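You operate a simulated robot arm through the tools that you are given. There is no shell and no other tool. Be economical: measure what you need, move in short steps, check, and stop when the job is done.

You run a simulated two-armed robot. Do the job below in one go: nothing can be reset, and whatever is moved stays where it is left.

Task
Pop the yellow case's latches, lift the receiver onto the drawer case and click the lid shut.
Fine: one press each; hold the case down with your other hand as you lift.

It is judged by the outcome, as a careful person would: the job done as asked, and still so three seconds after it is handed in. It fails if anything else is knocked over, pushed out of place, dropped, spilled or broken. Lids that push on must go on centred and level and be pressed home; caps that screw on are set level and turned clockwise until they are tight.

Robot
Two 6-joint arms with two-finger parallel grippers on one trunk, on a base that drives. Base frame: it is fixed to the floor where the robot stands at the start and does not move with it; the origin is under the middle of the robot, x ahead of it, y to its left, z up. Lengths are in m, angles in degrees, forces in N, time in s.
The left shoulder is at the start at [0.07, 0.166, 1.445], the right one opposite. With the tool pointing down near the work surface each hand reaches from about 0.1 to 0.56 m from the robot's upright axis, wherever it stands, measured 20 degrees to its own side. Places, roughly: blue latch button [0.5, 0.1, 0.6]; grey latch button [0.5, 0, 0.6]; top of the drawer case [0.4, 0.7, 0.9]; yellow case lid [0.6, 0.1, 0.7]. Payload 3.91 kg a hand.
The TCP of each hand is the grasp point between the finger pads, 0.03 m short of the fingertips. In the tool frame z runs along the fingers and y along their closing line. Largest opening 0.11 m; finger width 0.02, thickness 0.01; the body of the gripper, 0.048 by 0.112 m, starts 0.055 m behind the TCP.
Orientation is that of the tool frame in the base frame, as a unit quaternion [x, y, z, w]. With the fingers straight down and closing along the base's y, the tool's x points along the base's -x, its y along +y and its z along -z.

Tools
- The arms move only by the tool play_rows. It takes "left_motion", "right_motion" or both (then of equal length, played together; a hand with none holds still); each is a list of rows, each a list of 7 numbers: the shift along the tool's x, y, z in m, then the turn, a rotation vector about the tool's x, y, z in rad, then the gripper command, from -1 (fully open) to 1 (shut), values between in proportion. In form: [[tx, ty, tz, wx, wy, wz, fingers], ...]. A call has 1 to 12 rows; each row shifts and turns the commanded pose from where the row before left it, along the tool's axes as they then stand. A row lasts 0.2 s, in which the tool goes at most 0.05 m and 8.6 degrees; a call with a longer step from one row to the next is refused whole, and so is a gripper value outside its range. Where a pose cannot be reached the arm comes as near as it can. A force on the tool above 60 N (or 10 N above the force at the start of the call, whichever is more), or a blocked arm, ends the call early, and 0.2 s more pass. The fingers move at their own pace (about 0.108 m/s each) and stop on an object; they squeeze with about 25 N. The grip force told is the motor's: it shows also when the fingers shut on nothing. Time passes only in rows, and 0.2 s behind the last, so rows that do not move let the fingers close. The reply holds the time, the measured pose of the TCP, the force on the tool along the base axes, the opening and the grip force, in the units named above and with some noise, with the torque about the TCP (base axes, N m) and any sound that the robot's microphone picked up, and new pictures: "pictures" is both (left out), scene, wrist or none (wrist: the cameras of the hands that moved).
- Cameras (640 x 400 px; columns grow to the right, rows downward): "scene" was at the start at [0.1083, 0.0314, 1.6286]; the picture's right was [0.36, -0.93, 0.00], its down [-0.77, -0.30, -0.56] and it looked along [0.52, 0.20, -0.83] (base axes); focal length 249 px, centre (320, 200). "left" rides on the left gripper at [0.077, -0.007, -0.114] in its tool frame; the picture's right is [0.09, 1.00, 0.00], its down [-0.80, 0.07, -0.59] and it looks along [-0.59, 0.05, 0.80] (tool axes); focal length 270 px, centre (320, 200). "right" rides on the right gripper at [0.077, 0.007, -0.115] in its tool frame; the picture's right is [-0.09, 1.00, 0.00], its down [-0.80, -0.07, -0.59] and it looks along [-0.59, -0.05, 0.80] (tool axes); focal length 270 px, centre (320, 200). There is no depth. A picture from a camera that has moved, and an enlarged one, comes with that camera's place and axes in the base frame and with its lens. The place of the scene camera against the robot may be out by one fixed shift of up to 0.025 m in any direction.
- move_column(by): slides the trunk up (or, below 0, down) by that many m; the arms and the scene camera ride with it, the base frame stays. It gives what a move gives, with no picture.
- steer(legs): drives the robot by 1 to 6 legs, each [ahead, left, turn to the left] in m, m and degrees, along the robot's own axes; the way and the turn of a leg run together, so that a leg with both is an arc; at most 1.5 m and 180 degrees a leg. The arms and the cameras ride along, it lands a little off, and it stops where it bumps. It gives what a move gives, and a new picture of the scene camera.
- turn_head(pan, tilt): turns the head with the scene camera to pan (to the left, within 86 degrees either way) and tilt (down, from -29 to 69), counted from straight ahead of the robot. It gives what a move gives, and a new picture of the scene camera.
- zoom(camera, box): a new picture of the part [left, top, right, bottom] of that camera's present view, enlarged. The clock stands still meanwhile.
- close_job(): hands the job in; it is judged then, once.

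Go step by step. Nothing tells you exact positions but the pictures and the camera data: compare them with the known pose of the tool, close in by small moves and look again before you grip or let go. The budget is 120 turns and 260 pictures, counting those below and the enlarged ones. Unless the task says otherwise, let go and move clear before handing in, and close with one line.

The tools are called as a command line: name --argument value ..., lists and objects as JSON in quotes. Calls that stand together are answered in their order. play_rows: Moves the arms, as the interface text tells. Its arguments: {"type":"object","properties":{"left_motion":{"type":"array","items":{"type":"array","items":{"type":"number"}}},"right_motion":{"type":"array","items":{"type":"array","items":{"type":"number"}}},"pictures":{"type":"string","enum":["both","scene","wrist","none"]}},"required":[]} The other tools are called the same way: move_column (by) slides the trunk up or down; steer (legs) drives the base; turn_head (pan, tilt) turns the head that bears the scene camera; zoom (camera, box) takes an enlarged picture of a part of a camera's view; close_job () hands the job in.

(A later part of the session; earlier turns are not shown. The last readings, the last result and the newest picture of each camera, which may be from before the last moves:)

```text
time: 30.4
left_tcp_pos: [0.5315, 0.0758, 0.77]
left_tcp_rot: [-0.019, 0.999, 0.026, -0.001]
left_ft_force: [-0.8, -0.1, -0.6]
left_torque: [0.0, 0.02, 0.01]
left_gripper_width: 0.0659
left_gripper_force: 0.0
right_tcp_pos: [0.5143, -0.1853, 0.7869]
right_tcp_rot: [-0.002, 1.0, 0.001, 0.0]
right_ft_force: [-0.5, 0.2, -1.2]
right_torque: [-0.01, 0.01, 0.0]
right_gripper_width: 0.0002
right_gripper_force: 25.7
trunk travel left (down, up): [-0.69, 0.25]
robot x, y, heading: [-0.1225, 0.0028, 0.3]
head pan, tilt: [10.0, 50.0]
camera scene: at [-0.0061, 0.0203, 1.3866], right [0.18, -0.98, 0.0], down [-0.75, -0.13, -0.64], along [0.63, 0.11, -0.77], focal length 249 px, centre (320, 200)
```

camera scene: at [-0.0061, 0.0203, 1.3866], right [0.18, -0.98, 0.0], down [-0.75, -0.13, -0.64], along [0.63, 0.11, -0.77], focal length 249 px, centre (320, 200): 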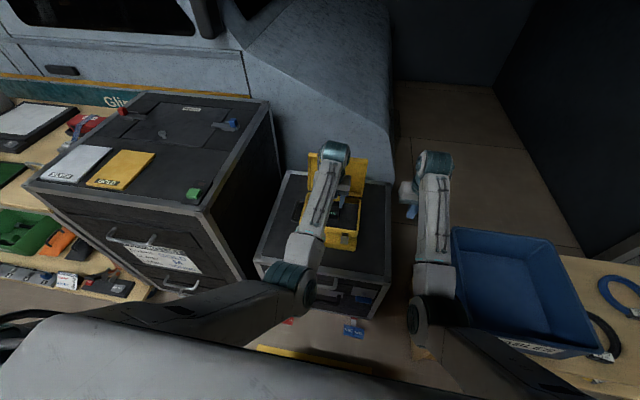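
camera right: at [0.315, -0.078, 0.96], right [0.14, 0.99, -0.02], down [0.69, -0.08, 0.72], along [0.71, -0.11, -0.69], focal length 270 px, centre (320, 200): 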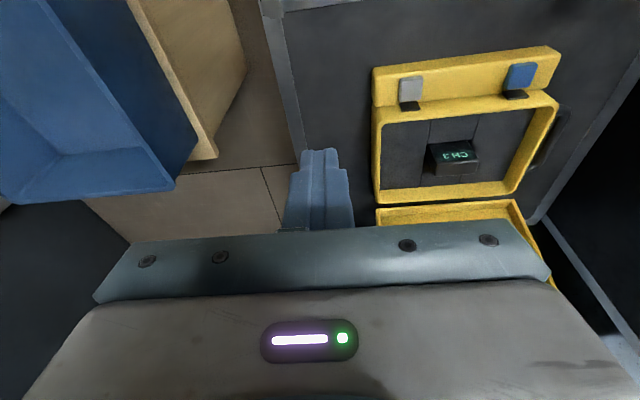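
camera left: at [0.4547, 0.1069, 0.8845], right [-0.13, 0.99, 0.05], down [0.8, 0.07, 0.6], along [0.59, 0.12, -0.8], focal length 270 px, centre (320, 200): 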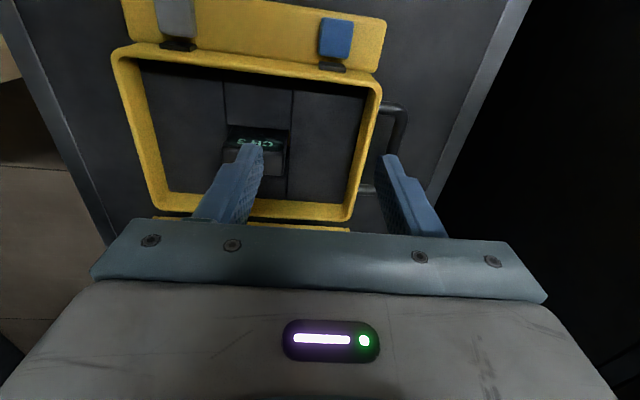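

Left is now over the receiver's line. I'll tilt the right hand so its closed fingertips lean inward and bring it above the case's right rim to hold it down.

play_rows --right_motion '[[0, 0, 0, -0.117, 0, 0, 1], [0, 0, 0, -0.117, 0, 0, 1], [0, 0, 0, -0.116, 0, 0, 1], [-0.012, 0.033, 0.025, 0, 0, 0, 1], [-0.012, 0.033, 0.025, 0, 0, 0, 1], [-0.012, 0.032, 0.025, 0, 0, 0, 1]]' --pictures "both"

zoom --camera "scene" --box '[260, 130, 420, 260]'

```text
time: 31.8
left_tcp_pos: [0.5319, 0.0762, 0.7703]
left_tcp_rot: [-0.02, 0.999, 0.027, -0.001]
left_ft_force: [-0.4, -1.6, -0.1]
left_torque: [-0.06, 0.01, -0.01]
left_gripper_width: 0.0659
left_gripper_force: 0.1
right_tcp_pos: [0.5484, -0.0674, 0.75]
right_tcp_rot: [-0.002, 0.985, 0.175, 0.0]
right_ft_force: [0.4, -0.1, 0.1]
right_torque: [-0.03, 0.02, -0.04]
right_gripper_width: 0.0
right_gripper_force: 25.7
trunk travel left (down, up): [-0.69, 0.25]
robot x, y, heading: [-0.1234, 0.0012, 0.0]
head pan, tilt: [10.0, 50.0]
camera scene: at [-0.0054, 0.0215, 1.3865], right [0.17, -0.98, 0.0], down [-0.75, -0.13, -0.64], along [0.63, 0.11, -0.77], focal length 249 px, centre (320, 200)
camera right: at [0.4716, -0.1018, 0.8606], right [0.08, 0.94, 0.34], down [0.8, -0.27, 0.53], along [0.59, 0.23, -0.77], focal length 270 px, centre (320, 200)
```

scene: 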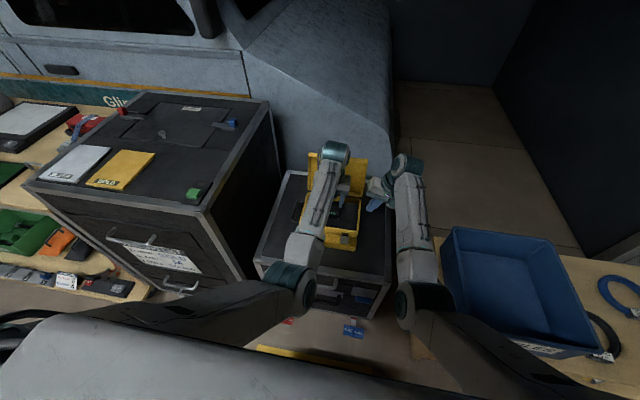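
right: 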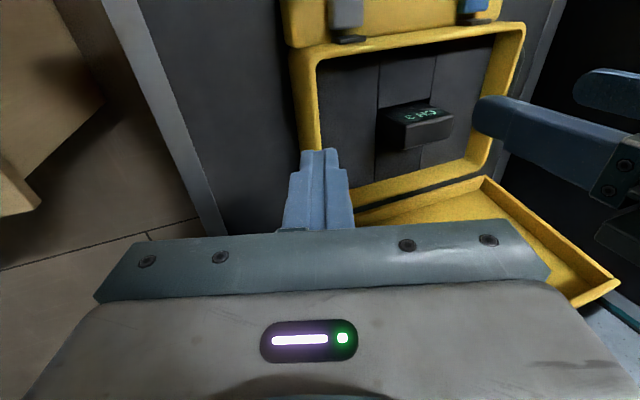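

```text
3.08 times, centred on (340, 195) of scene
camera zoom: at [-0.0054, 0.0215, 1.3865], right [0.17, -0.98, 0.0], down [-0.75, -0.13, -0.64], along [0.63, 0.11, -0.77], focal length 767 px, centre (258, 215)
```

zoom: 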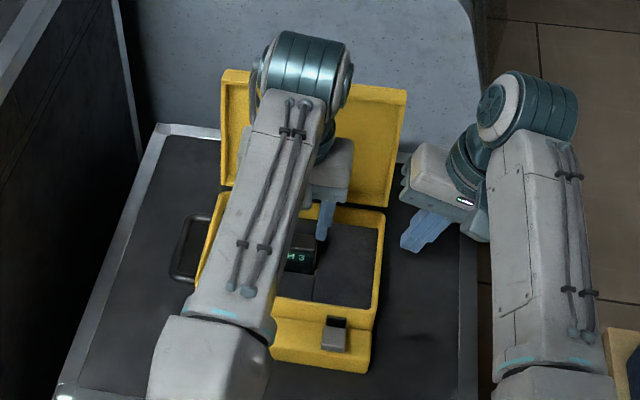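

The rim lies near y ≈ -0.041, z ≈ 0.63. I'll lower the right fingertips to just above it.

play_rows --right_motion '[[-0.003, -0.005, 0.03, 0, 0, 0, 1], [-0.004, -0.004, 0.03, 0, 0, 0, 1], [0, -0.003, 0.02, 0, 0, 0, 1]]' --pictures "wrist"

zoom --camera "right" --box '[230, 60, 470, 220]'

zoom --camera "left" --box '[60, 30, 440, 230]'

```text
time: 32.6
left_tcp_pos: [0.5318, 0.0749, 0.7718]
left_tcp_rot: [-0.019, 0.999, 0.027, -0.001]
left_ft_force: [0.6, 0.6, -0.5]
left_torque: [0.02, -0.01, 0.0]
left_gripper_width: 0.0656
left_gripper_force: 0.0
right_tcp_pos: [0.5568, -0.0511, 0.6713]
right_tcp_rot: [-0.004, 0.985, 0.175, 0.001]
right_ft_force: [1.0, 0.1, -0.3]
right_torque: [0.02, 0.01, 0.01]
right_gripper_width: 0.0003
right_gripper_force: 25.1
trunk travel left (down, up): [-0.69, 0.25]
robot x, y, heading: [-0.1235, 0.0008, 0.0]
head pan, tilt: [10.0, 50.0]
camera right: at [0.4788, -0.0846, 0.7833], right [0.08, 0.94, 0.34], down [0.8, -0.27, 0.53], along [0.59, 0.23, -0.77], focal length 270 px, centre (320, 200)
```

right: 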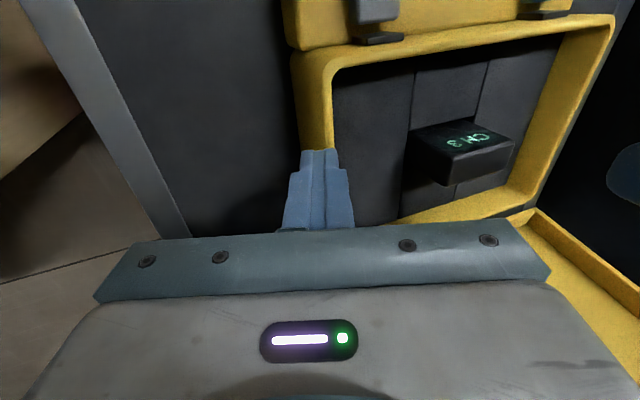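

```text
2.50 times, centred on (350, 140) of right
camera zoom: at [0.4788, -0.0846, 0.7833], right [0.08, 0.94, 0.34], down [0.8, -0.27, 0.53], along [0.59, 0.23, -0.77], focal length 676 px, centre (245, 350)
```

zoom: 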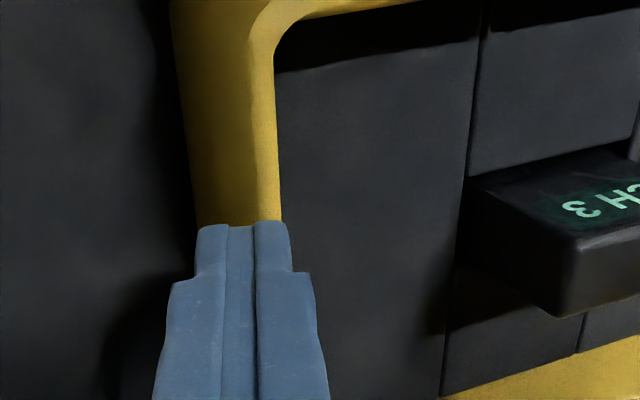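

```text
1.68 times, centred on (250, 130) of left
camera zoom: at [0.4544, 0.0582, 0.884], right [-0.13, 0.99, 0.05], down [0.8, 0.07, 0.6], along [0.59, 0.12, -0.8], focal length 455 px, centre (438, 318)
```

zoom: 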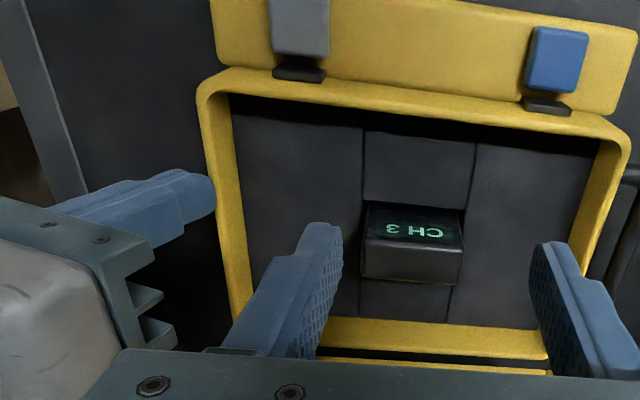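

play_rows --right_motion '[[0, 0.003, 0.005, 0, 0, 0, 1], [0, 0.001, 0.003, 0, 0, 0, 1], [0, 0, 0.003, 0, 0, 0, 1], [0, -0.001, 0.003, 0, 0, 0, 1]]' --pictures "wrist"

zoom --camera "right" --box '[230, 60, 470, 220]'

```text
time: 33.8
left_tcp_pos: [0.5303, 0.0762, 0.7722]
left_tcp_rot: [-0.019, 0.999, 0.026, 0.0]
left_ft_force: [0.2, 0.5, -0.7]
left_torque: [-0.03, 0.03, -0.01]
left_gripper_width: 0.066
left_gripper_force: 0.1
right_tcp_pos: [0.5626, -0.0443, 0.6705]
right_tcp_rot: [-0.003, 0.984, 0.176, 0.009]
right_ft_force: [-11.0, -6.1, 34.0]
right_torque: [0.29, 0.57, 0.2]
right_gripper_width: 0.0001
right_gripper_force: 25.0
trunk travel left (down, up): [-0.69, 0.25]
robot x, y, heading: [-0.123, -0.0026, -0.2]
head pan, tilt: [10.0, 50.0]
stopped in row 4 (right hand): the force on the tool passed its limit (the readings are from after the stop); the commanded pose is now the measured one
camera right: at [0.482, -0.0774, 0.7802], right [0.08, 0.93, 0.35], down [0.79, -0.27, 0.55], along [0.61, 0.23, -0.76], focal length 270 px, centre (320, 200)
```

right: 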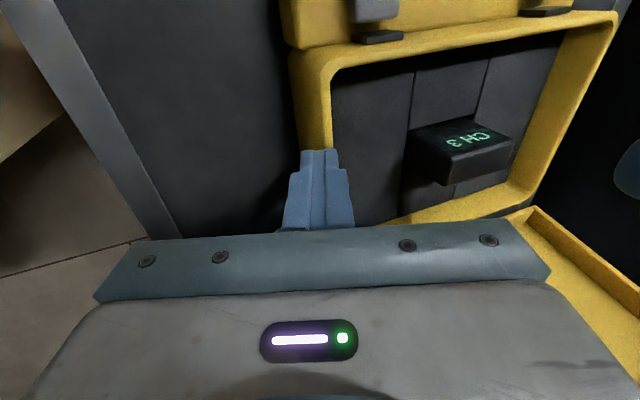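

```text
2.50 times, centred on (350, 140) of right
camera zoom: at [0.482, -0.0774, 0.7802], right [0.08, 0.93, 0.35], down [0.79, -0.27, 0.55], along [0.61, 0.23, -0.76], focal length 676 px, centre (245, 350)
```

zoom: 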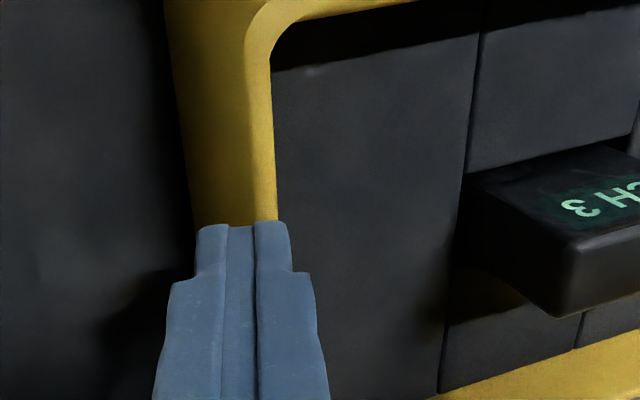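

The right hand holds the rim down at about 34 N. Now I'll straighten the left hand, open it and line it up over the receiver.

play_rows --left_motion '[[-0.015, -0.001, -0.005, 0.052, 0, 0.038, -0.75], [-0.015, -0.002, 0, 0, 0, 0, -0.75], [-0.015, -0.002, 0, 0, 0, 0, -0.75]]' --pictures "wrist"

zoom --camera "left" --box '[130, 30, 450, 230]'

```text
time: 34.6
left_tcp_pos: [0.5743, 0.07, 0.7783]
left_tcp_rot: [0.001, 1.0, 0.001, 0.001]
left_ft_force: [0.9, -0.5, -0.2]
left_torque: [-0.01, 0.04, 0.01]
left_gripper_width: 0.0964
left_gripper_force: 0.1
right_tcp_pos: [0.5626, -0.0438, 0.6706]
right_tcp_rot: [-0.003, 0.984, 0.176, 0.01]
right_ft_force: [9.2, -2.8, 35.8]
right_torque: [0.52, 0.03, -0.09]
right_gripper_width: 0.0
right_gripper_force: 24.7
trunk travel left (down, up): [-0.69, 0.25]
robot x, y, heading: [-0.1209, -0.0005, 0.1]
head pan, tilt: [10.0, 50.0]
camera left: at [0.4961, 0.0611, 0.8921], right [-0.09, 1.0, 0.0], down [0.8, 0.07, 0.6], along [0.59, 0.05, -0.8], focal length 270 px, centre (320, 200)
```

left: 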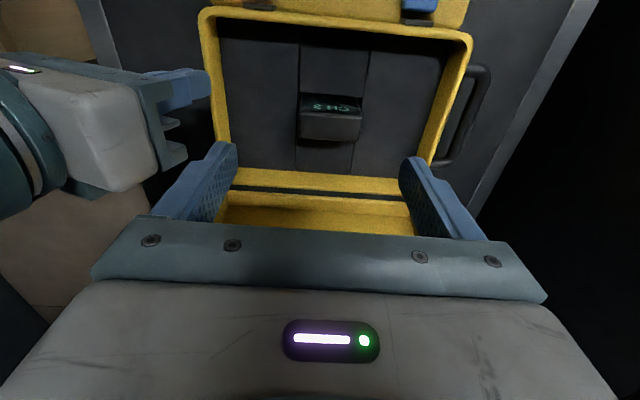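

```text
2.00 times, centred on (290, 130) of left
camera zoom: at [0.4961, 0.0611, 0.8921], right [-0.09, 1.0, 0.0], down [0.8, 0.07, 0.6], along [0.59, 0.05, -0.8], focal length 541 px, centre (380, 340)
```

zoom: 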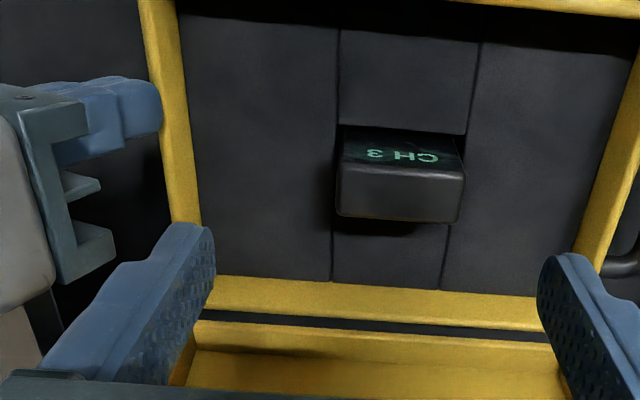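

Refined receiver centre is about (0.588, 0.078), top z ≈ 0.653. I'll shift and lower partway.

play_rows --left_motion '[[-0.013, 0.008, 0.01, 0, 0, 0, -0.75], [0, 0, 0.03, 0, 0, 0, -0.75], [0, 0, 0.03, 0, 0, 0, -0.75]]' --pictures "wrist"

zoom --camera "left" --box '[160, 60, 480, 240]'

zoom --camera "right" --box '[300, 60, 640, 260]'

```text
time: 35.4
left_tcp_pos: [0.5865, 0.0777, 0.7095]
left_tcp_rot: [0.0, 1.0, 0.0, 0.001]
left_ft_force: [-0.3, -0.1, -0.1]
left_torque: [0.0, 0.0, 0.05]
left_gripper_width: 0.0963
left_gripper_force: 0.1
right_tcp_pos: [0.5614, -0.0438, 0.6711]
right_tcp_rot: [-0.002, 0.984, 0.175, 0.01]
right_ft_force: [6.2, -4.7, 36.4]
right_torque: [0.44, 0.13, -0.07]
right_gripper_width: 0.0
right_gripper_force: 25.0
trunk travel left (down, up): [-0.69, 0.25]
robot x, y, heading: [-0.1219, -0.0005, -0.1]
head pan, tilt: [10.0, 50.0]
camera left: at [0.5081, 0.0692, 0.8226], right [-0.09, 1.0, 0.0], down [0.8, 0.07, 0.6], along [0.59, 0.05, -0.8], focal length 270 px, centre (320, 200)
```

left: 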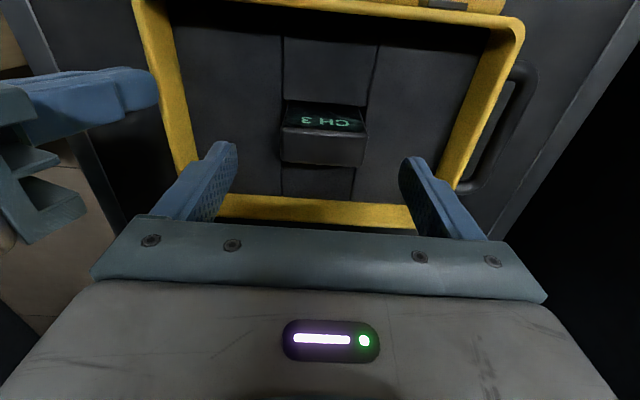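

```text
2.00 times, centred on (320, 150) of left
camera zoom: at [0.5081, 0.0692, 0.8226], right [-0.09, 1.0, 0.0], down [0.8, 0.07, 0.6], along [0.59, 0.05, -0.8], focal length 541 px, centre (320, 300)
```

zoom: 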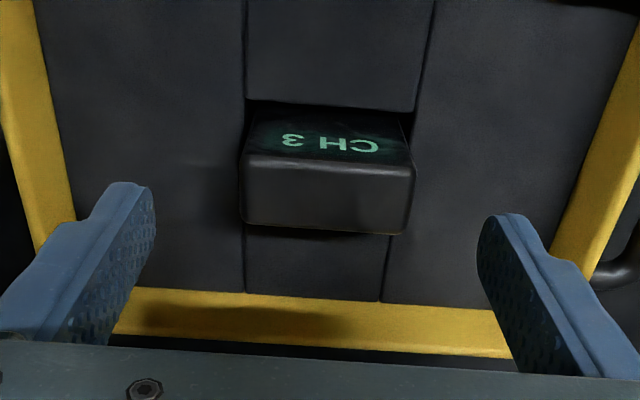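

```text
1.88 times, centred on (470, 160) of right
camera zoom: at [0.4809, -0.0782, 0.7798], right [0.08, 0.93, 0.35], down [0.79, -0.27, 0.55], along [0.61, 0.23, -0.76], focal length 509 px, centre (38, 275)
```

zoom: 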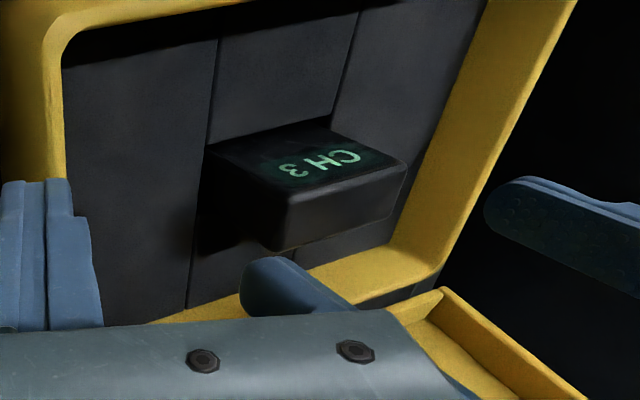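

Well centred. Lowering to grip height just above the foam.

play_rows --left_motion '[[0, 0.001, 0.025, 0, 0, 0, -0.75], [0, 0, 0.02, 0, 0, 0, -0.75], [0, 0, 0.01, 0, 0, 0, -0.75]]' --pictures "wrist"

zoom --camera "right" --box '[300, 60, 640, 260]'

```text
time: 36.2
left_tcp_pos: [0.5867, 0.0804, 0.6527]
left_tcp_rot: [-0.001, 1.0, 0.001, 0.002]
left_ft_force: [0.1, 0.2, 0.1]
left_torque: [0.0, 0.0, -0.01]
left_gripper_width: 0.0962
left_gripper_force: 0.0
right_tcp_pos: [0.5607, -0.0444, 0.6715]
right_tcp_rot: [-0.003, 0.984, 0.175, 0.009]
right_ft_force: [4.3, -7.6, 37.3]
right_torque: [0.38, 0.17, -0.01]
right_gripper_width: 0.0
right_gripper_force: 25.0
trunk travel left (down, up): [-0.69, 0.25]
robot x, y, heading: [-0.129, 0.0003, -0.2]
head pan, tilt: [10.0, 50.0]
camera left: at [0.5081, 0.0708, 0.767], right [-0.09, 1.0, 0.0], down [0.8, 0.07, 0.6], along [0.59, 0.05, -0.8], focal length 270 px, centre (320, 200)
```

left: 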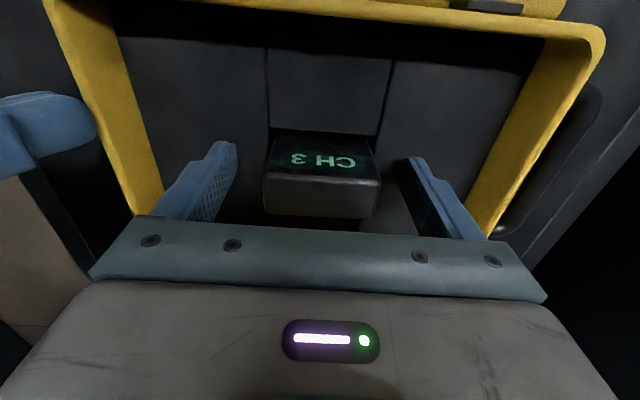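

```text
1.88 times, centred on (470, 160) of right
camera zoom: at [0.4805, -0.0786, 0.7797], right [0.08, 0.93, 0.35], down [0.79, -0.27, 0.55], along [0.61, 0.23, -0.76], focal length 509 px, centre (38, 275)
```

zoom: 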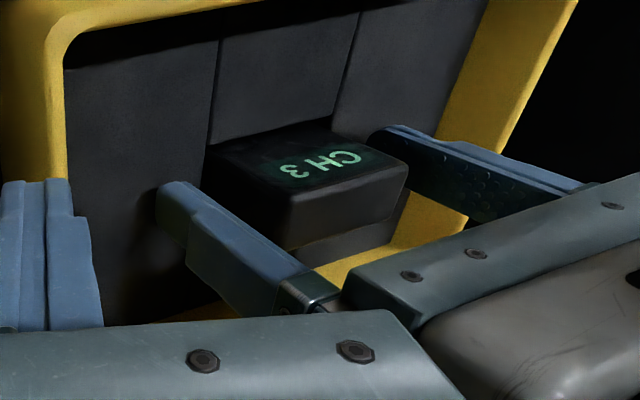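

Fingers straddle the receiver symmetrically; close the grip.

play_rows --left_motion '[[0, 0, 0, 0, 0, 0, 1], [0, 0, 0, 0, 0, 0, 1], [0, 0, 0, 0, 0, 0, 1], [0, 0, 0, 0, 0, 0, 1]]' --pictures "wrist"

zoom --camera "right" --box '[300, 60, 640, 260]'

```text
time: 37.2
left_tcp_pos: [0.5865, 0.0786, 0.6547]
left_tcp_rot: [0.0, 1.0, 0.001, 0.001]
left_ft_force: [0.4, -0.6, -0.2]
left_torque: [-0.01, 0.0, 0.01]
left_gripper_width: 0.0576
left_gripper_force: 24.7
right_tcp_pos: [0.5611, -0.0442, 0.6705]
right_tcp_rot: [-0.002, 0.984, 0.176, 0.009]
right_ft_force: [1.5, -11.0, 38.2]
right_torque: [0.29, 0.25, 0.06]
right_gripper_width: 0.0002
right_gripper_force: 25.0
trunk travel left (down, up): [-0.69, 0.25]
robot x, y, heading: [-0.1227, -0.0029, -0.1]
head pan, tilt: [10.0, 50.0]
camera left: at [0.5079, 0.0704, 0.7672], right [-0.09, 1.0, 0.0], down [0.8, 0.07, 0.6], along [0.59, 0.05, -0.8], focal length 270 px, centre (320, 200)
```

left: 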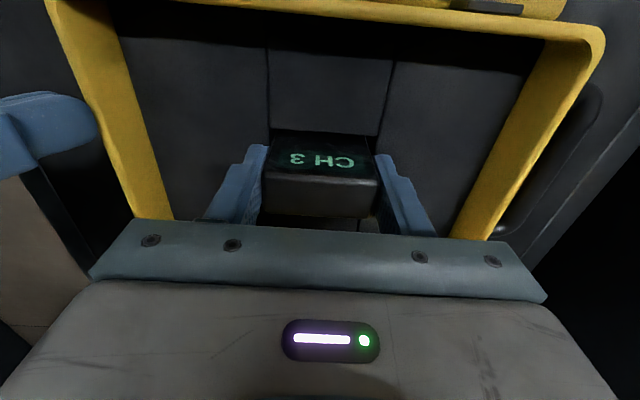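

```text
1.88 times, centred on (470, 160) of right
camera zoom: at [0.4803, -0.0789, 0.7796], right [0.08, 0.93, 0.35], down [0.79, -0.27, 0.55], along [0.61, 0.23, -0.76], focal length 509 px, centre (38, 275)
```

zoom: 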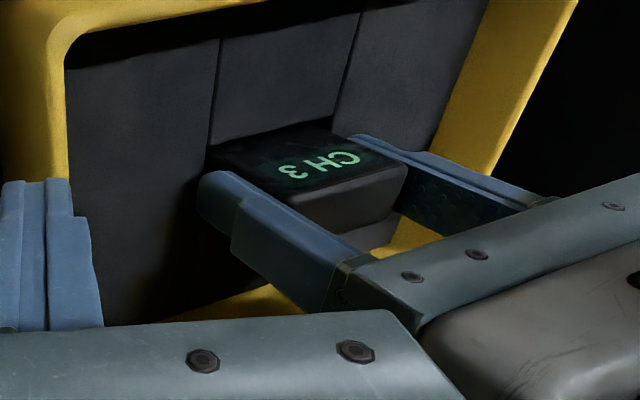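

Gripped at 0.0576 m. I'll lift slowly straight up while the right hand holds.

play_rows --left_motion '[[0, 0, -0.004, 0, 0, 0, 1], [0, 0, -0.004, 0, 0, 0, 1], [0, 0, -0.004, 0, 0, 0, 1], [0, 0, -0.004, 0, 0, 0, 1]]' --pictures "wrist"

```text
time: 38.2
left_tcp_pos: [0.5859, 0.0789, 0.6689]
left_tcp_rot: [-0.001, 1.0, 0.001, 0.001]
left_ft_force: [-0.6, 1.3, -1.0]
left_torque: [-0.02, 0.04, 0.01]
left_gripper_width: 0.0576
left_gripper_force: 25.2
right_tcp_pos: [0.5605, -0.0454, 0.6708]
right_tcp_rot: [-0.003, 0.984, 0.177, 0.009]
right_ft_force: [2.4, -13.8, 38.1]
right_torque: [0.23, 0.3, 0.07]
right_gripper_width: 0.0
right_gripper_force: 25.3
trunk travel left (down, up): [-0.69, 0.25]
robot x, y, heading: [-0.1216, 0.0003, 0.0]
head pan, tilt: [10.0, 50.0]
camera left: at [0.5083, 0.0699, 0.7832], right [-0.09, 1.0, 0.0], down [0.8, 0.07, 0.6], along [0.59, 0.05, -0.8], focal length 270 px, centre (320, 200)
```

left: 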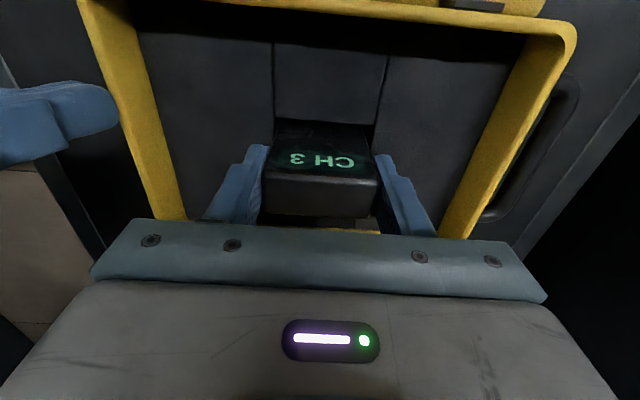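

play_rows --left_motion '[[0, 0, -0.006, 0, 0, 0, 1], [0, 0, -0.008, 0, 0, 0, 1], [0, 0, -0.01, 0, 0, 0, 1], [0, 0, -0.015, 0, 0, 0, 1], [0, 0, -0.02, 0, 0, 0, 1]]' --pictures "wrist"

zoom --camera "right" --box '[260, 0, 640, 260]'

```text
time: 39.4
left_tcp_pos: [0.5863, 0.0787, 0.729]
left_tcp_rot: [0.0, 1.0, 0.001, 0.002]
left_ft_force: [-0.3, -0.5, -1.0]
left_torque: [0.0, -0.02, -0.02]
left_gripper_width: 0.0575
left_gripper_force: 25.1
right_tcp_pos: [0.5599, -0.0449, 0.6714]
right_tcp_rot: [-0.004, 0.984, 0.176, 0.009]
right_ft_force: [0.9, -13.7, 38.6]
right_torque: [0.22, 0.3, 0.09]
right_gripper_width: 0.0001
right_gripper_force: 25.0
trunk travel left (down, up): [-0.69, 0.25]
robot x, y, heading: [-0.1251, 0.0007, 0.1]
head pan, tilt: [10.0, 50.0]
camera left: at [0.508, 0.0699, 0.8432], right [-0.09, 1.0, 0.0], down [0.8, 0.07, 0.6], along [0.59, 0.05, -0.8], focal length 270 px, centre (320, 200)
```

left: 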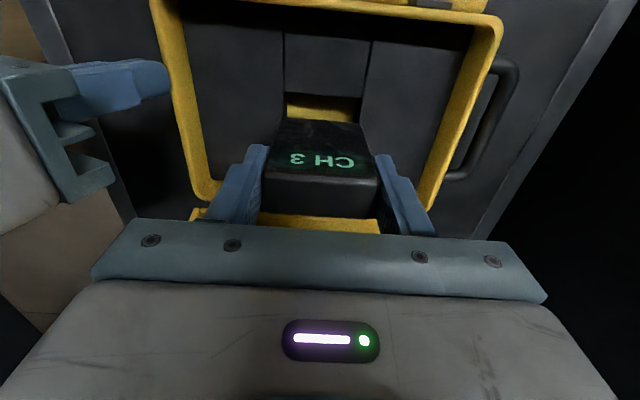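

```text
1.54 times, centred on (450, 130) of right
camera zoom: at [0.48, -0.0789, 0.7795], right [0.08, 0.93, 0.35], down [0.79, -0.27, 0.55], along [0.61, 0.23, -0.76], focal length 416 px, centre (120, 308)
```

zoom: 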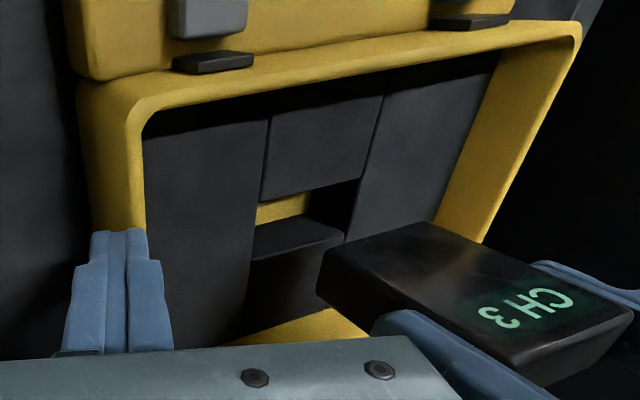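

The receiver is fully out and the case hasn't moved. I'll release the right hand's hold, lift it clear, and raise the left further.

play_rows --left_motion '[[0, 0, 0, 0, 0, 0, 1], [0, 0, -0.01, 0, 0, 0, 1], [0, 0, -0.02, 0, 0, 0, 1], [0, 0, -0.02, 0, 0, 0, 1], [0, 0, 0, 0, 0, 0, 1]]' --right_motion '[[0, 0, -0.02, 0, 0, 0, 1], [0, 0, -0.03, 0, 0, 0, 1], [0, -0.02, -0.03, 0, 0, 0, 1], [0, -0.03, -0.03, 0.1, 0, 0, 1], [0, -0.03, -0.02, 0.1, 0, 0, 1]]' --pictures "none"

move_column --by 0.24

turn_head --pan 25 --tilt 50

```text
time: 40.6
left_tcp_pos: [0.5908, 0.0773, 0.7769]
left_tcp_rot: [0.0, 1.0, 0.001, -0.002]
left_ft_force: [1.1, -0.2, -1.3]
left_torque: [-0.01, -0.03, 0.0]
left_gripper_width: 0.0578
left_gripper_force: 24.9
right_tcp_pos: [0.5612, -0.1627, 0.7621]
right_tcp_rot: [-0.002, 0.997, 0.077, 0.005]
right_ft_force: [-0.1, -0.1, 1.3]
right_torque: [-0.01, 0.03, 0.01]
right_gripper_width: 0.0
right_gripper_force: 25.3
trunk travel left (down, up): [-0.69, 0.25]
robot x, y, heading: [-0.1237, 0.0035, -0.1]
head pan, tilt: [10.0, 50.0]
```

```text
time: 43.1
left_tcp_pos: [0.5905, 0.0789, 1.0166]
left_tcp_rot: [0.001, 1.0, 0.001, -0.001]
left_ft_force: [0.2, 0.5, -0.9]
left_torque: [-0.01, -0.03, -0.05]
left_gripper_width: 0.0575
left_gripper_force: 24.9
right_tcp_pos: [0.5627, -0.1616, 1.0034]
right_tcp_rot: [-0.002, 0.997, 0.078, 0.006]
right_ft_force: [0.0, 0.1, -0.3]
right_torque: [0.03, 0.01, 0.0]
right_gripper_width: 0.0001
right_gripper_force: 25.1
trunk travel left (down, up): [-0.93, 0.01]
robot x, y, heading: [-0.1192, 0.0005, 0.0]
head pan, tilt: [10.0, 50.0]
```

```text
time: 43.9
left_tcp_pos: [0.5909, 0.0796, 1.017]
left_tcp_rot: [0.0, 1.0, 0.001, -0.002]
left_ft_force: [-0.3, -0.1, -1.5]
left_torque: [-0.02, 0.0, 0.0]
left_gripper_width: 0.0577
left_gripper_force: 24.8
right_tcp_pos: [0.5617, -0.1623, 1.0022]
right_tcp_rot: [-0.002, 0.997, 0.076, 0.006]
right_ft_force: [0.1, 0.0, -0.7]
right_torque: [0.0, -0.01, 0.01]
right_gripper_width: 0.0
right_gripper_force: 24.9
trunk travel left (down, up): [-0.93, 0.01]
robot x, y, heading: [-0.1242, -0.0025, 0.2]
head pan, tilt: [25.0, 50.0]
camera scene: at [-0.0114, 0.0385, 1.6266], right [0.42, -0.91, 0.0], down [-0.69, -0.32, -0.64], along [0.58, 0.27, -0.77], focal length 249 px, centre (320, 200)
```

scene: 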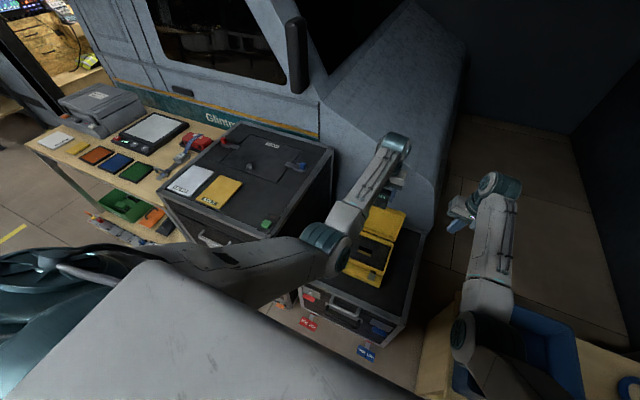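

zoom --camera "scene" --box '[150, 110, 350, 250]'

```text
2.86 times, centred on (250, 180) of scene
camera zoom: at [-0.0114, 0.0385, 1.6266], right [0.42, -0.91, 0.0], down [-0.69, -0.32, -0.64], along [0.58, 0.27, -0.77], focal length 712 px, centre (520, 257)
```

zoom: 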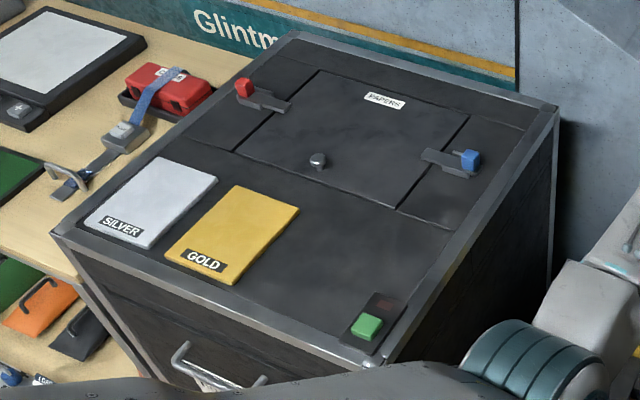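

A clear bare patch is around (0.455, 0.49) between the gold pad, the button and the hatch. I'll raise a little and carry the receiver over there.

play_rows --left_motion '[[0, 0, -0.03, 0, 0, 0, 1], [0, 0.02, -0.02, 0, 0, 0, 1], [0.012, 0.035, 0, 0, 0, 0, 1], [0.012, 0.04, 0, 0, 0, 0, 1], [0.012, 0.04, 0, 0, 0, 0, 1], [0.012, 0.04, 0, 0, 0, 0, 1], [0.012, 0.04, 0, 0, 0, 0, 1], [0.012, 0.04, 0, 0, 0, 0, 1]]' --pictures "both"

```text
time: 45.7
left_tcp_pos: [0.5254, 0.3356, 1.0579]
left_tcp_rot: [0.001, 1.0, -0.001, 0.0]
left_ft_force: [0.2, -0.5, -1.3]
left_torque: [-0.04, 0.0, 0.01]
left_gripper_width: 0.0574
left_gripper_force: 24.5
left hand out of reach, approached as far as the arm can: row 6, 7
right_tcp_pos: [0.5602, -0.1598, 1.0029]
right_tcp_rot: [-0.002, 0.997, 0.076, 0.005]
right_ft_force: [-0.8, -0.8, 0.5]
right_torque: [0.02, -0.01, -0.01]
right_gripper_width: 0.0
right_gripper_force: 25.3
trunk travel left (down, up): [-0.93, 0.01]
robot x, y, heading: [-0.123, 0.0002, -0.0]
head pan, tilt: [25.0, 50.0]
camera scene: at [-0.0124, 0.0415, 1.6266], right [0.42, -0.91, 0.0], down [-0.69, -0.33, -0.64], along [0.58, 0.27, -0.77], focal length 249 px, centre (320, 200)
camera left: at [0.4471, 0.3278, 1.1726], right [-0.09, 1.0, 0.0], down [0.8, 0.07, 0.59], along [0.59, 0.05, -0.81], focal length 270 px, centre (320, 200)
```

scene: 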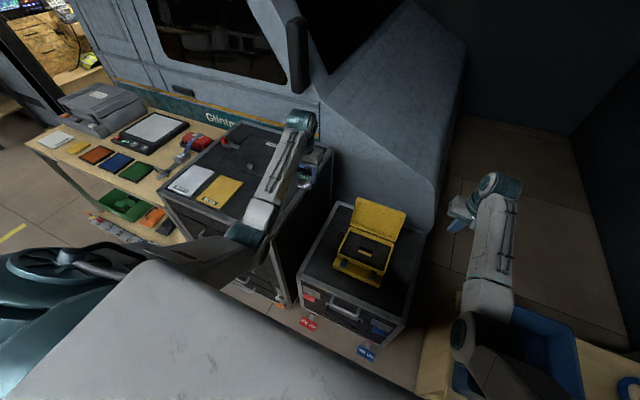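
left: 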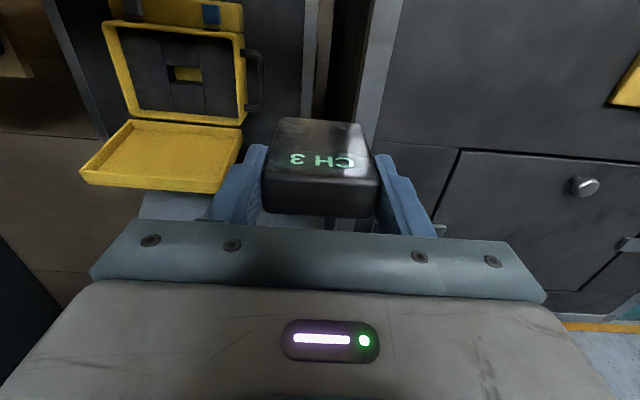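

play_rows --left_motion '[[0.013, 0.04, 0, 0, 0, 0, 1], [0.013, 0.04, 0, 0, 0, 0, 1], [0.013, 0.04, 0, 0, 0, 0, 1], [0.013, 0.04, 0, 0, 0, 0, 1], [0, 0, 0, 0, 0, 0, 1]]' --pictures "both"

```text
time: 46.9
left_tcp_pos: [0.4763, 0.4947, 1.0584]
left_tcp_rot: [0.0, 1.0, 0.0, -0.002]
left_ft_force: [0.8, -0.5, -2.0]
left_torque: [-0.02, 0.05, 0.0]
left_gripper_width: 0.0578
left_gripper_force: 25.3
right_tcp_pos: [0.5615, -0.1613, 1.0026]
right_tcp_rot: [-0.001, 0.997, 0.077, 0.005]
right_ft_force: [-0.3, 0.4, 0.2]
right_torque: [0.0, -0.01, -0.01]
right_gripper_width: 0.0
right_gripper_force: 25.0
trunk travel left (down, up): [-0.93, 0.01]
robot x, y, heading: [-0.1243, 0.0033, -0.2]
head pan, tilt: [25.0, 50.0]
camera scene: at [-0.0115, 0.0389, 1.6266], right [0.42, -0.91, 0.0], down [-0.69, -0.32, -0.64], along [0.58, 0.27, -0.77], focal length 249 px, centre (320, 200)
camera left: at [0.3978, 0.4867, 1.1738], right [-0.09, 1.0, 0.0], down [0.8, 0.07, 0.59], along [0.59, 0.05, -0.81], focal length 270 px, centre (320, 200)
```

scene: 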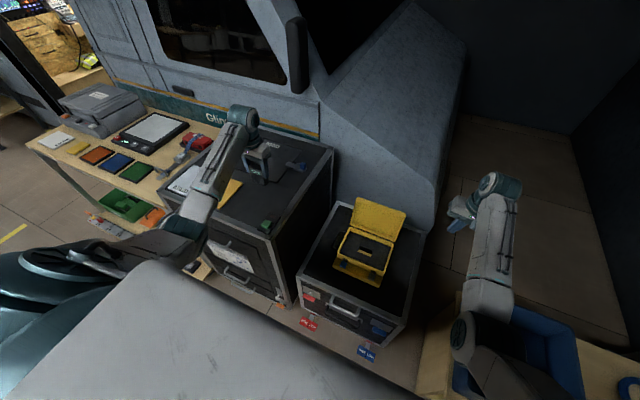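
left: 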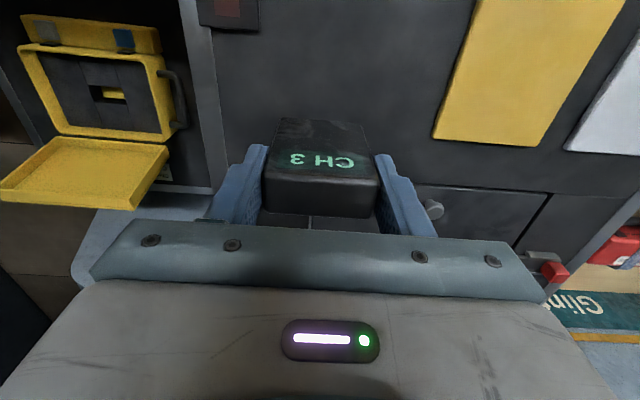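

Positioned over the free patch. Lowering gradually until contact.

play_rows --left_motion '[[0, 0, 0.02, 0, 0, 0, 1], [0, 0, 0.02, 0, 0, 0, 1], [0, 0, 0.015, 0, 0, 0, 1], [0, 0, 0, 0, 0, 0, 1]]' --pictures "both"

zoom --camera "scene" --box '[180, 100, 340, 240]'

```text
time: 47.9
left_tcp_pos: [0.4724, 0.4963, 1.0055]
left_tcp_rot: [-0.001, 1.0, 0.0, -0.002]
left_ft_force: [-0.5, 0.1, -2.0]
left_torque: [0.04, 0.02, -0.02]
left_gripper_width: 0.0576
left_gripper_force: 25.3
right_tcp_pos: [0.5617, -0.1611, 1.0029]
right_tcp_rot: [-0.002, 0.997, 0.076, 0.006]
right_ft_force: [0.0, 0.4, 0.8]
right_torque: [0.02, -0.01, 0.01]
right_gripper_width: 0.0
right_gripper_force: 25.3
trunk travel left (down, up): [-0.93, 0.01]
robot x, y, heading: [-0.122, -0.0014, -0.2]
head pan, tilt: [25.0, 50.0]
camera scene: at [-0.0119, 0.0392, 1.6266], right [0.42, -0.91, 0.0], down [-0.69, -0.32, -0.64], along [0.58, 0.27, -0.77], focal length 249 px, centre (320, 200)
camera left: at [0.3956, 0.4877, 1.1195], right [-0.09, 1.0, 0.0], down [0.8, 0.07, 0.59], along [0.59, 0.05, -0.81], focal length 270 px, centre (320, 200)
```

scene: 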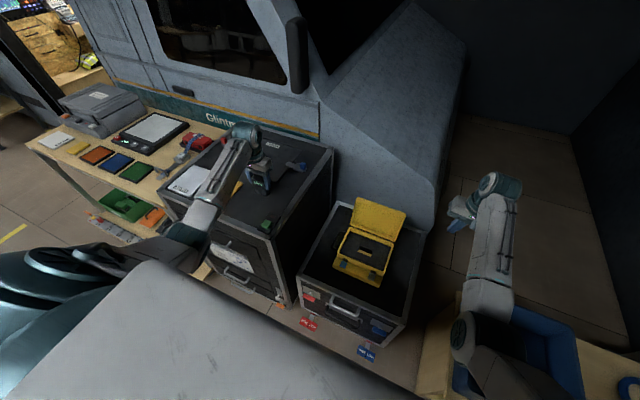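
left: 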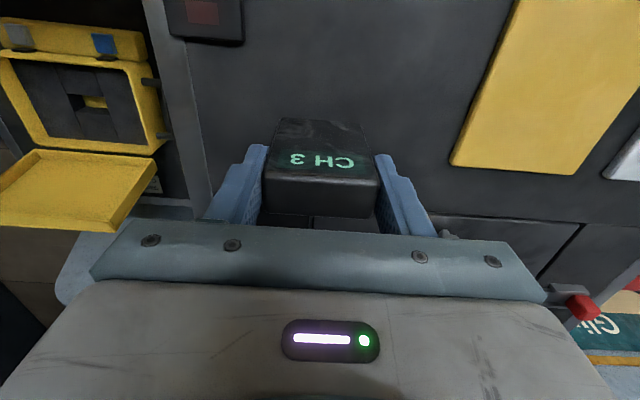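

```text
2.86 times, centred on (260, 170) of scene
camera zoom: at [-0.0119, 0.0392, 1.6266], right [0.42, -0.91, 0.0], down [-0.69, -0.32, -0.64], along [0.58, 0.27, -0.77], focal length 712 px, centre (491, 286)
```

zoom: 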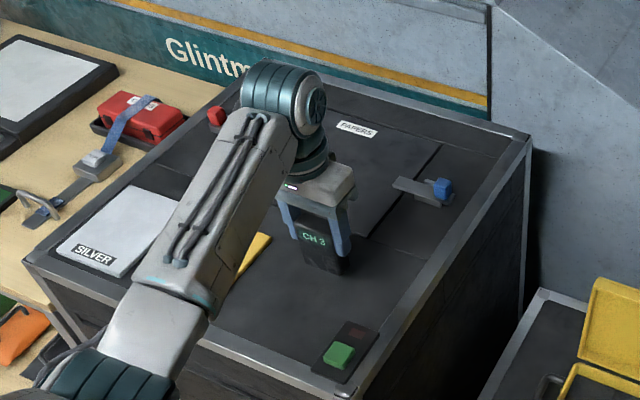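

play_rows --left_motion '[[0, 0, 0.01, 0, 0, 0, 1], [0, 0, 0.006, 0, 0, 0, 1], [0, 0, 0.004, 0, 0, 0, 1], [0, 0, 0.004, 0, 0, 0, 1], [0, 0, 0.003, 0, 0, 0, 1]]' --pictures "scene"

zoom --camera "scene" --box '[220, 140, 300, 200]'

```text
time: 49.1
left_tcp_pos: [0.4735, 0.4953, 0.9772]
left_tcp_rot: [0.0, 1.0, 0.0, -0.002]
left_ft_force: [0.3, 0.4, -0.8]
left_torque: [-0.01, -0.01, 0.01]
left_gripper_width: 0.0579
left_gripper_force: 24.9
right_tcp_pos: [0.5627, -0.1623, 1.0022]
right_tcp_rot: [-0.003, 0.997, 0.076, 0.005]
right_ft_force: [0.5, -0.6, 0.2]
right_torque: [0.02, 0.01, -0.04]
right_gripper_width: 0.0
right_gripper_force: 25.1
trunk travel left (down, up): [-0.93, 0.01]
robot x, y, heading: [-0.1238, 0.0012, -0.0]
head pan, tilt: [25.0, 50.0]
camera scene: at [-0.0116, 0.039, 1.6266], right [0.42, -0.91, 0.0], down [-0.69, -0.32, -0.64], along [0.58, 0.27, -0.77], focal length 249 px, centre (320, 200)
```

scene: 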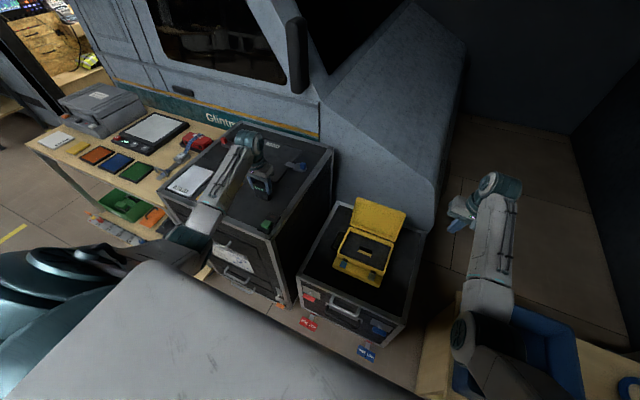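

```text
6.67 times, centred on (260, 170) of scene
camera zoom: at [-0.0116, 0.039, 1.6266], right [0.42, -0.91, 0.0], down [-0.69, -0.32, -0.64], along [0.58, 0.27, -0.77], focal length 1661 px, centre (720, 400)
```

zoom: 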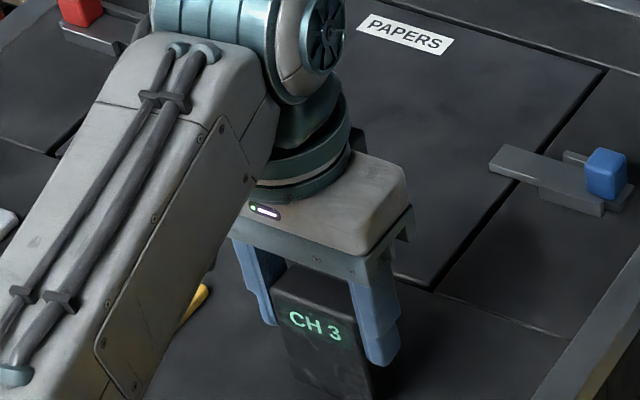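

play_rows --left_motion '[[0, 0, 0.003, 0, 0, 0, 1], [0, 0, 0.003, 0, 0, 0, 1], [0, 0, 0.003, 0, 0, 0, 1]]' --pictures "none"

zoom --camera "scene" --box '[220, 150, 300, 220]'

```text
time: 49.9
left_tcp_pos: [0.4725, 0.4955, 0.9707]
left_tcp_rot: [0.0, 1.0, 0.002, 0.0]
left_ft_force: [0.1, 1.6, 8.0]
left_torque: [-0.18, -0.13, 0.05]
left_gripper_width: 0.0578
left_gripper_force: 25.0
right_tcp_pos: [0.5613, -0.164, 1.0038]
right_tcp_rot: [-0.002, 0.997, 0.077, 0.006]
right_ft_force: [0.0, 0.0, 0.2]
right_torque: [0.01, -0.02, 0.02]
right_gripper_width: 0.0
right_gripper_force: 25.1
trunk travel left (down, up): [-0.93, 0.01]
robot x, y, heading: [-0.1239, 0.0015, 0.2]
head pan, tilt: [25.0, 50.0]
```

```text
5.71 times, centred on (260, 185) of scene
camera zoom: at [-0.0135, 0.0377, 1.6269], right [0.42, -0.91, 0.0], down [-0.69, -0.32, -0.64], along [0.58, 0.27, -0.77], focal length 1424 px, centre (663, 286)
```

zoom: 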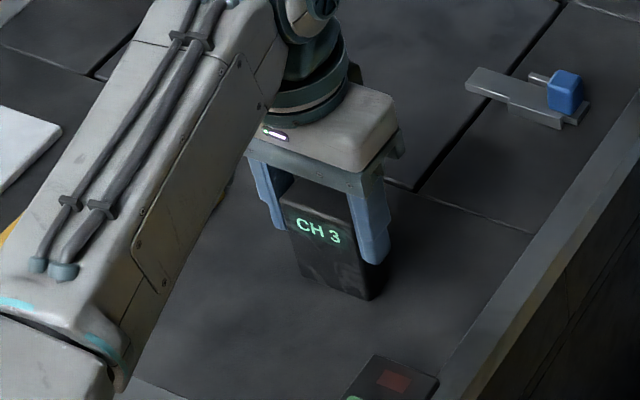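

The receiver is down on the drawer case, with about 9 N of contact. Open the fingers gently and check.

play_rows --left_motion '[[0, 0, -0.001, 0, 0, 0, 0.6], [0, 0, 0, 0, 0, 0, -0.4], [0, 0, 0, 0, 0, 0, -0.75], [0, 0, 0, 0, 0, 0, -0.75]]' --pictures "wrist"

```text
time: 50.9
left_tcp_pos: [0.4728, 0.4954, 0.9698]
left_tcp_rot: [0.0, 1.0, 0.0, -0.002]
left_ft_force: [0.6, 0.5, 0.4]
left_torque: [-0.01, 0.0, 0.01]
left_gripper_width: 0.0963
left_gripper_force: 0.1
right_tcp_pos: [0.5621, -0.1619, 1.0037]
right_tcp_rot: [-0.001, 0.997, 0.076, 0.005]
right_ft_force: [-0.9, 0.3, 0.3]
right_torque: [0.01, 0.0, -0.01]
right_gripper_width: 0.0002
right_gripper_force: 25.0
trunk travel left (down, up): [-0.93, 0.01]
robot x, y, heading: [-0.1239, 0.0002, 0.3]
head pan, tilt: [25.0, 50.0]
camera left: at [0.3954, 0.4868, 1.0837], right [-0.09, 1.0, 0.0], down [0.8, 0.07, 0.59], along [0.59, 0.05, -0.81], focal length 270 px, centre (320, 200)
```

left: 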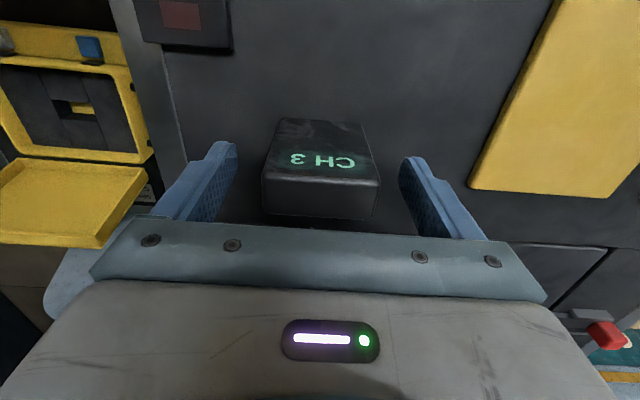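

The receiver stands on its own. I'll raise the left hand clear and look at the open lid from both cameras.

play_rows --left_motion '[[0, 0, -0.02, 0, 0, 0, -0.75], [0, 0, -0.03, 0, 0, 0, -0.75], [0, 0, -0.04, 0, 0, 0, -0.75], [-0.01, -0.04, 0, 0, 0, 0, -0.75], [-0.01, -0.04, 0, 0, 0, 0, 0], [-0.01, -0.04, 0, 0, 0, 0, 1], [-0.01, -0.04, 0, 0, 0, 0, 1], [0, -0.04, 0, 0, 0, 0, 1]]' --right_motion '[[0, 0, 0, 0.08, 0, 0, 1], [0, 0, 0, 0.07, 0, 0, 1], [0, 0, 0, 0, 0, 0, 1], [0, 0, 0, 0, 0, 0, 1], [0, 0, 0, 0, 0, 0, 1], [0, 0, 0, 0, 0, 0, 1], [0, 0, 0, 0, 0, 0, 1], [0, 0, 0, 0, 0, 0, 1]]' --pictures "both"

zoom --camera "scene" --box '[230, 130, 430, 300]'

```text
time: 52.7
left_tcp_pos: [0.5186, 0.2945, 1.0496]
left_tcp_rot: [0.0, 1.0, 0.002, 0.001]
left_ft_force: [0.0, 0.2, -0.6]
left_torque: [0.02, -0.04, -0.03]
left_gripper_width: 0.0001
left_gripper_force: 24.9
left hand out of reach, approached as far as the arm can: row 7, 8
right_tcp_pos: [0.5613, -0.1624, 1.002]
right_tcp_rot: [-0.002, 1.0, 0.002, 0.006]
right_ft_force: [0.0, -0.7, -0.5]
right_torque: [0.01, -0.01, -0.03]
right_gripper_width: 0.0
right_gripper_force: 25.2
trunk travel left (down, up): [-0.93, 0.01]
robot x, y, heading: [-0.1258, 0.0022, -0.2]
head pan, tilt: [25.0, 50.0]
camera scene: at [-0.0114, 0.0358, 1.6266], right [0.42, -0.91, 0.0], down [-0.69, -0.32, -0.64], along [0.58, 0.27, -0.77], focal length 249 px, centre (320, 200)
camera right: at [0.4824, -0.1573, 1.1166], right [0.08, 1.0, 0.01], down [0.79, -0.07, 0.6], along [0.6, -0.05, -0.8], focal length 270 px, centre (320, 200)
camera left: at [0.4411, 0.285, 1.1636], right [-0.09, 1.0, 0.0], down [0.8, 0.07, 0.6], along [0.59, 0.05, -0.8], focal length 270 px, centre (320, 200)
```

scene: 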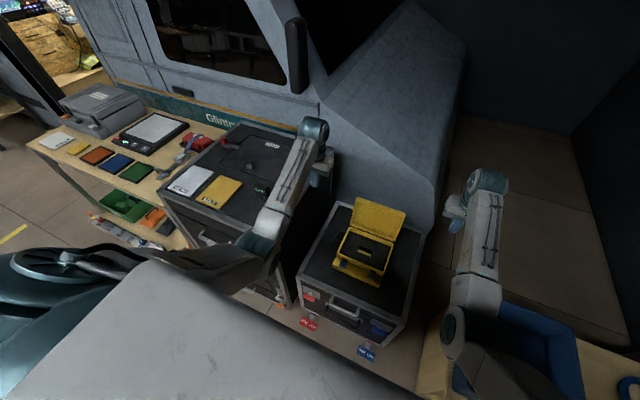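
right: 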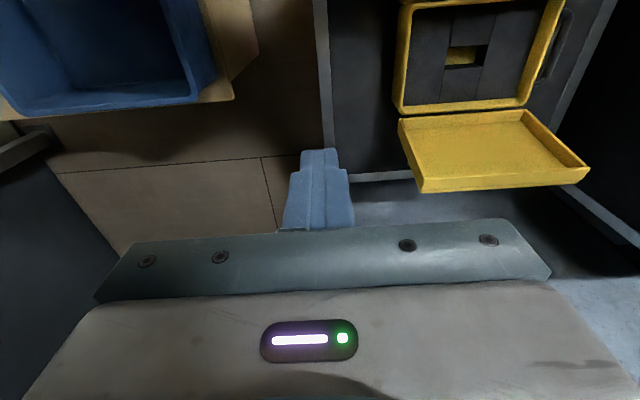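
left: 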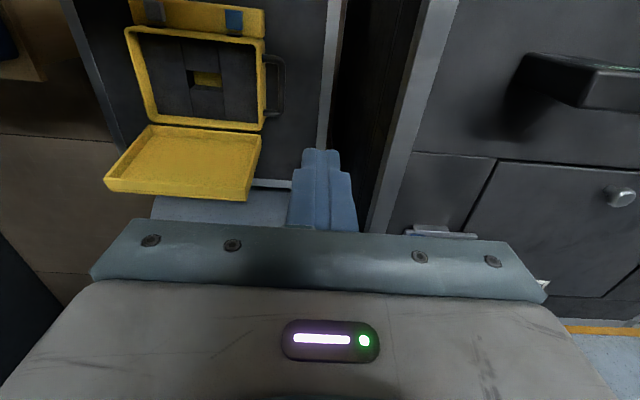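

```text
2.35 times, centred on (330, 215) of scene
camera zoom: at [-0.0114, 0.0358, 1.6266], right [0.42, -0.91, 0.0], down [-0.69, -0.32, -0.64], along [0.58, 0.27, -0.77], focal length 586 px, centre (296, 165)
```

zoom: 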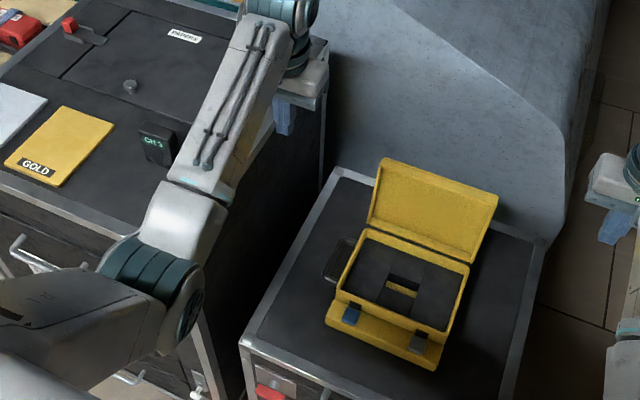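

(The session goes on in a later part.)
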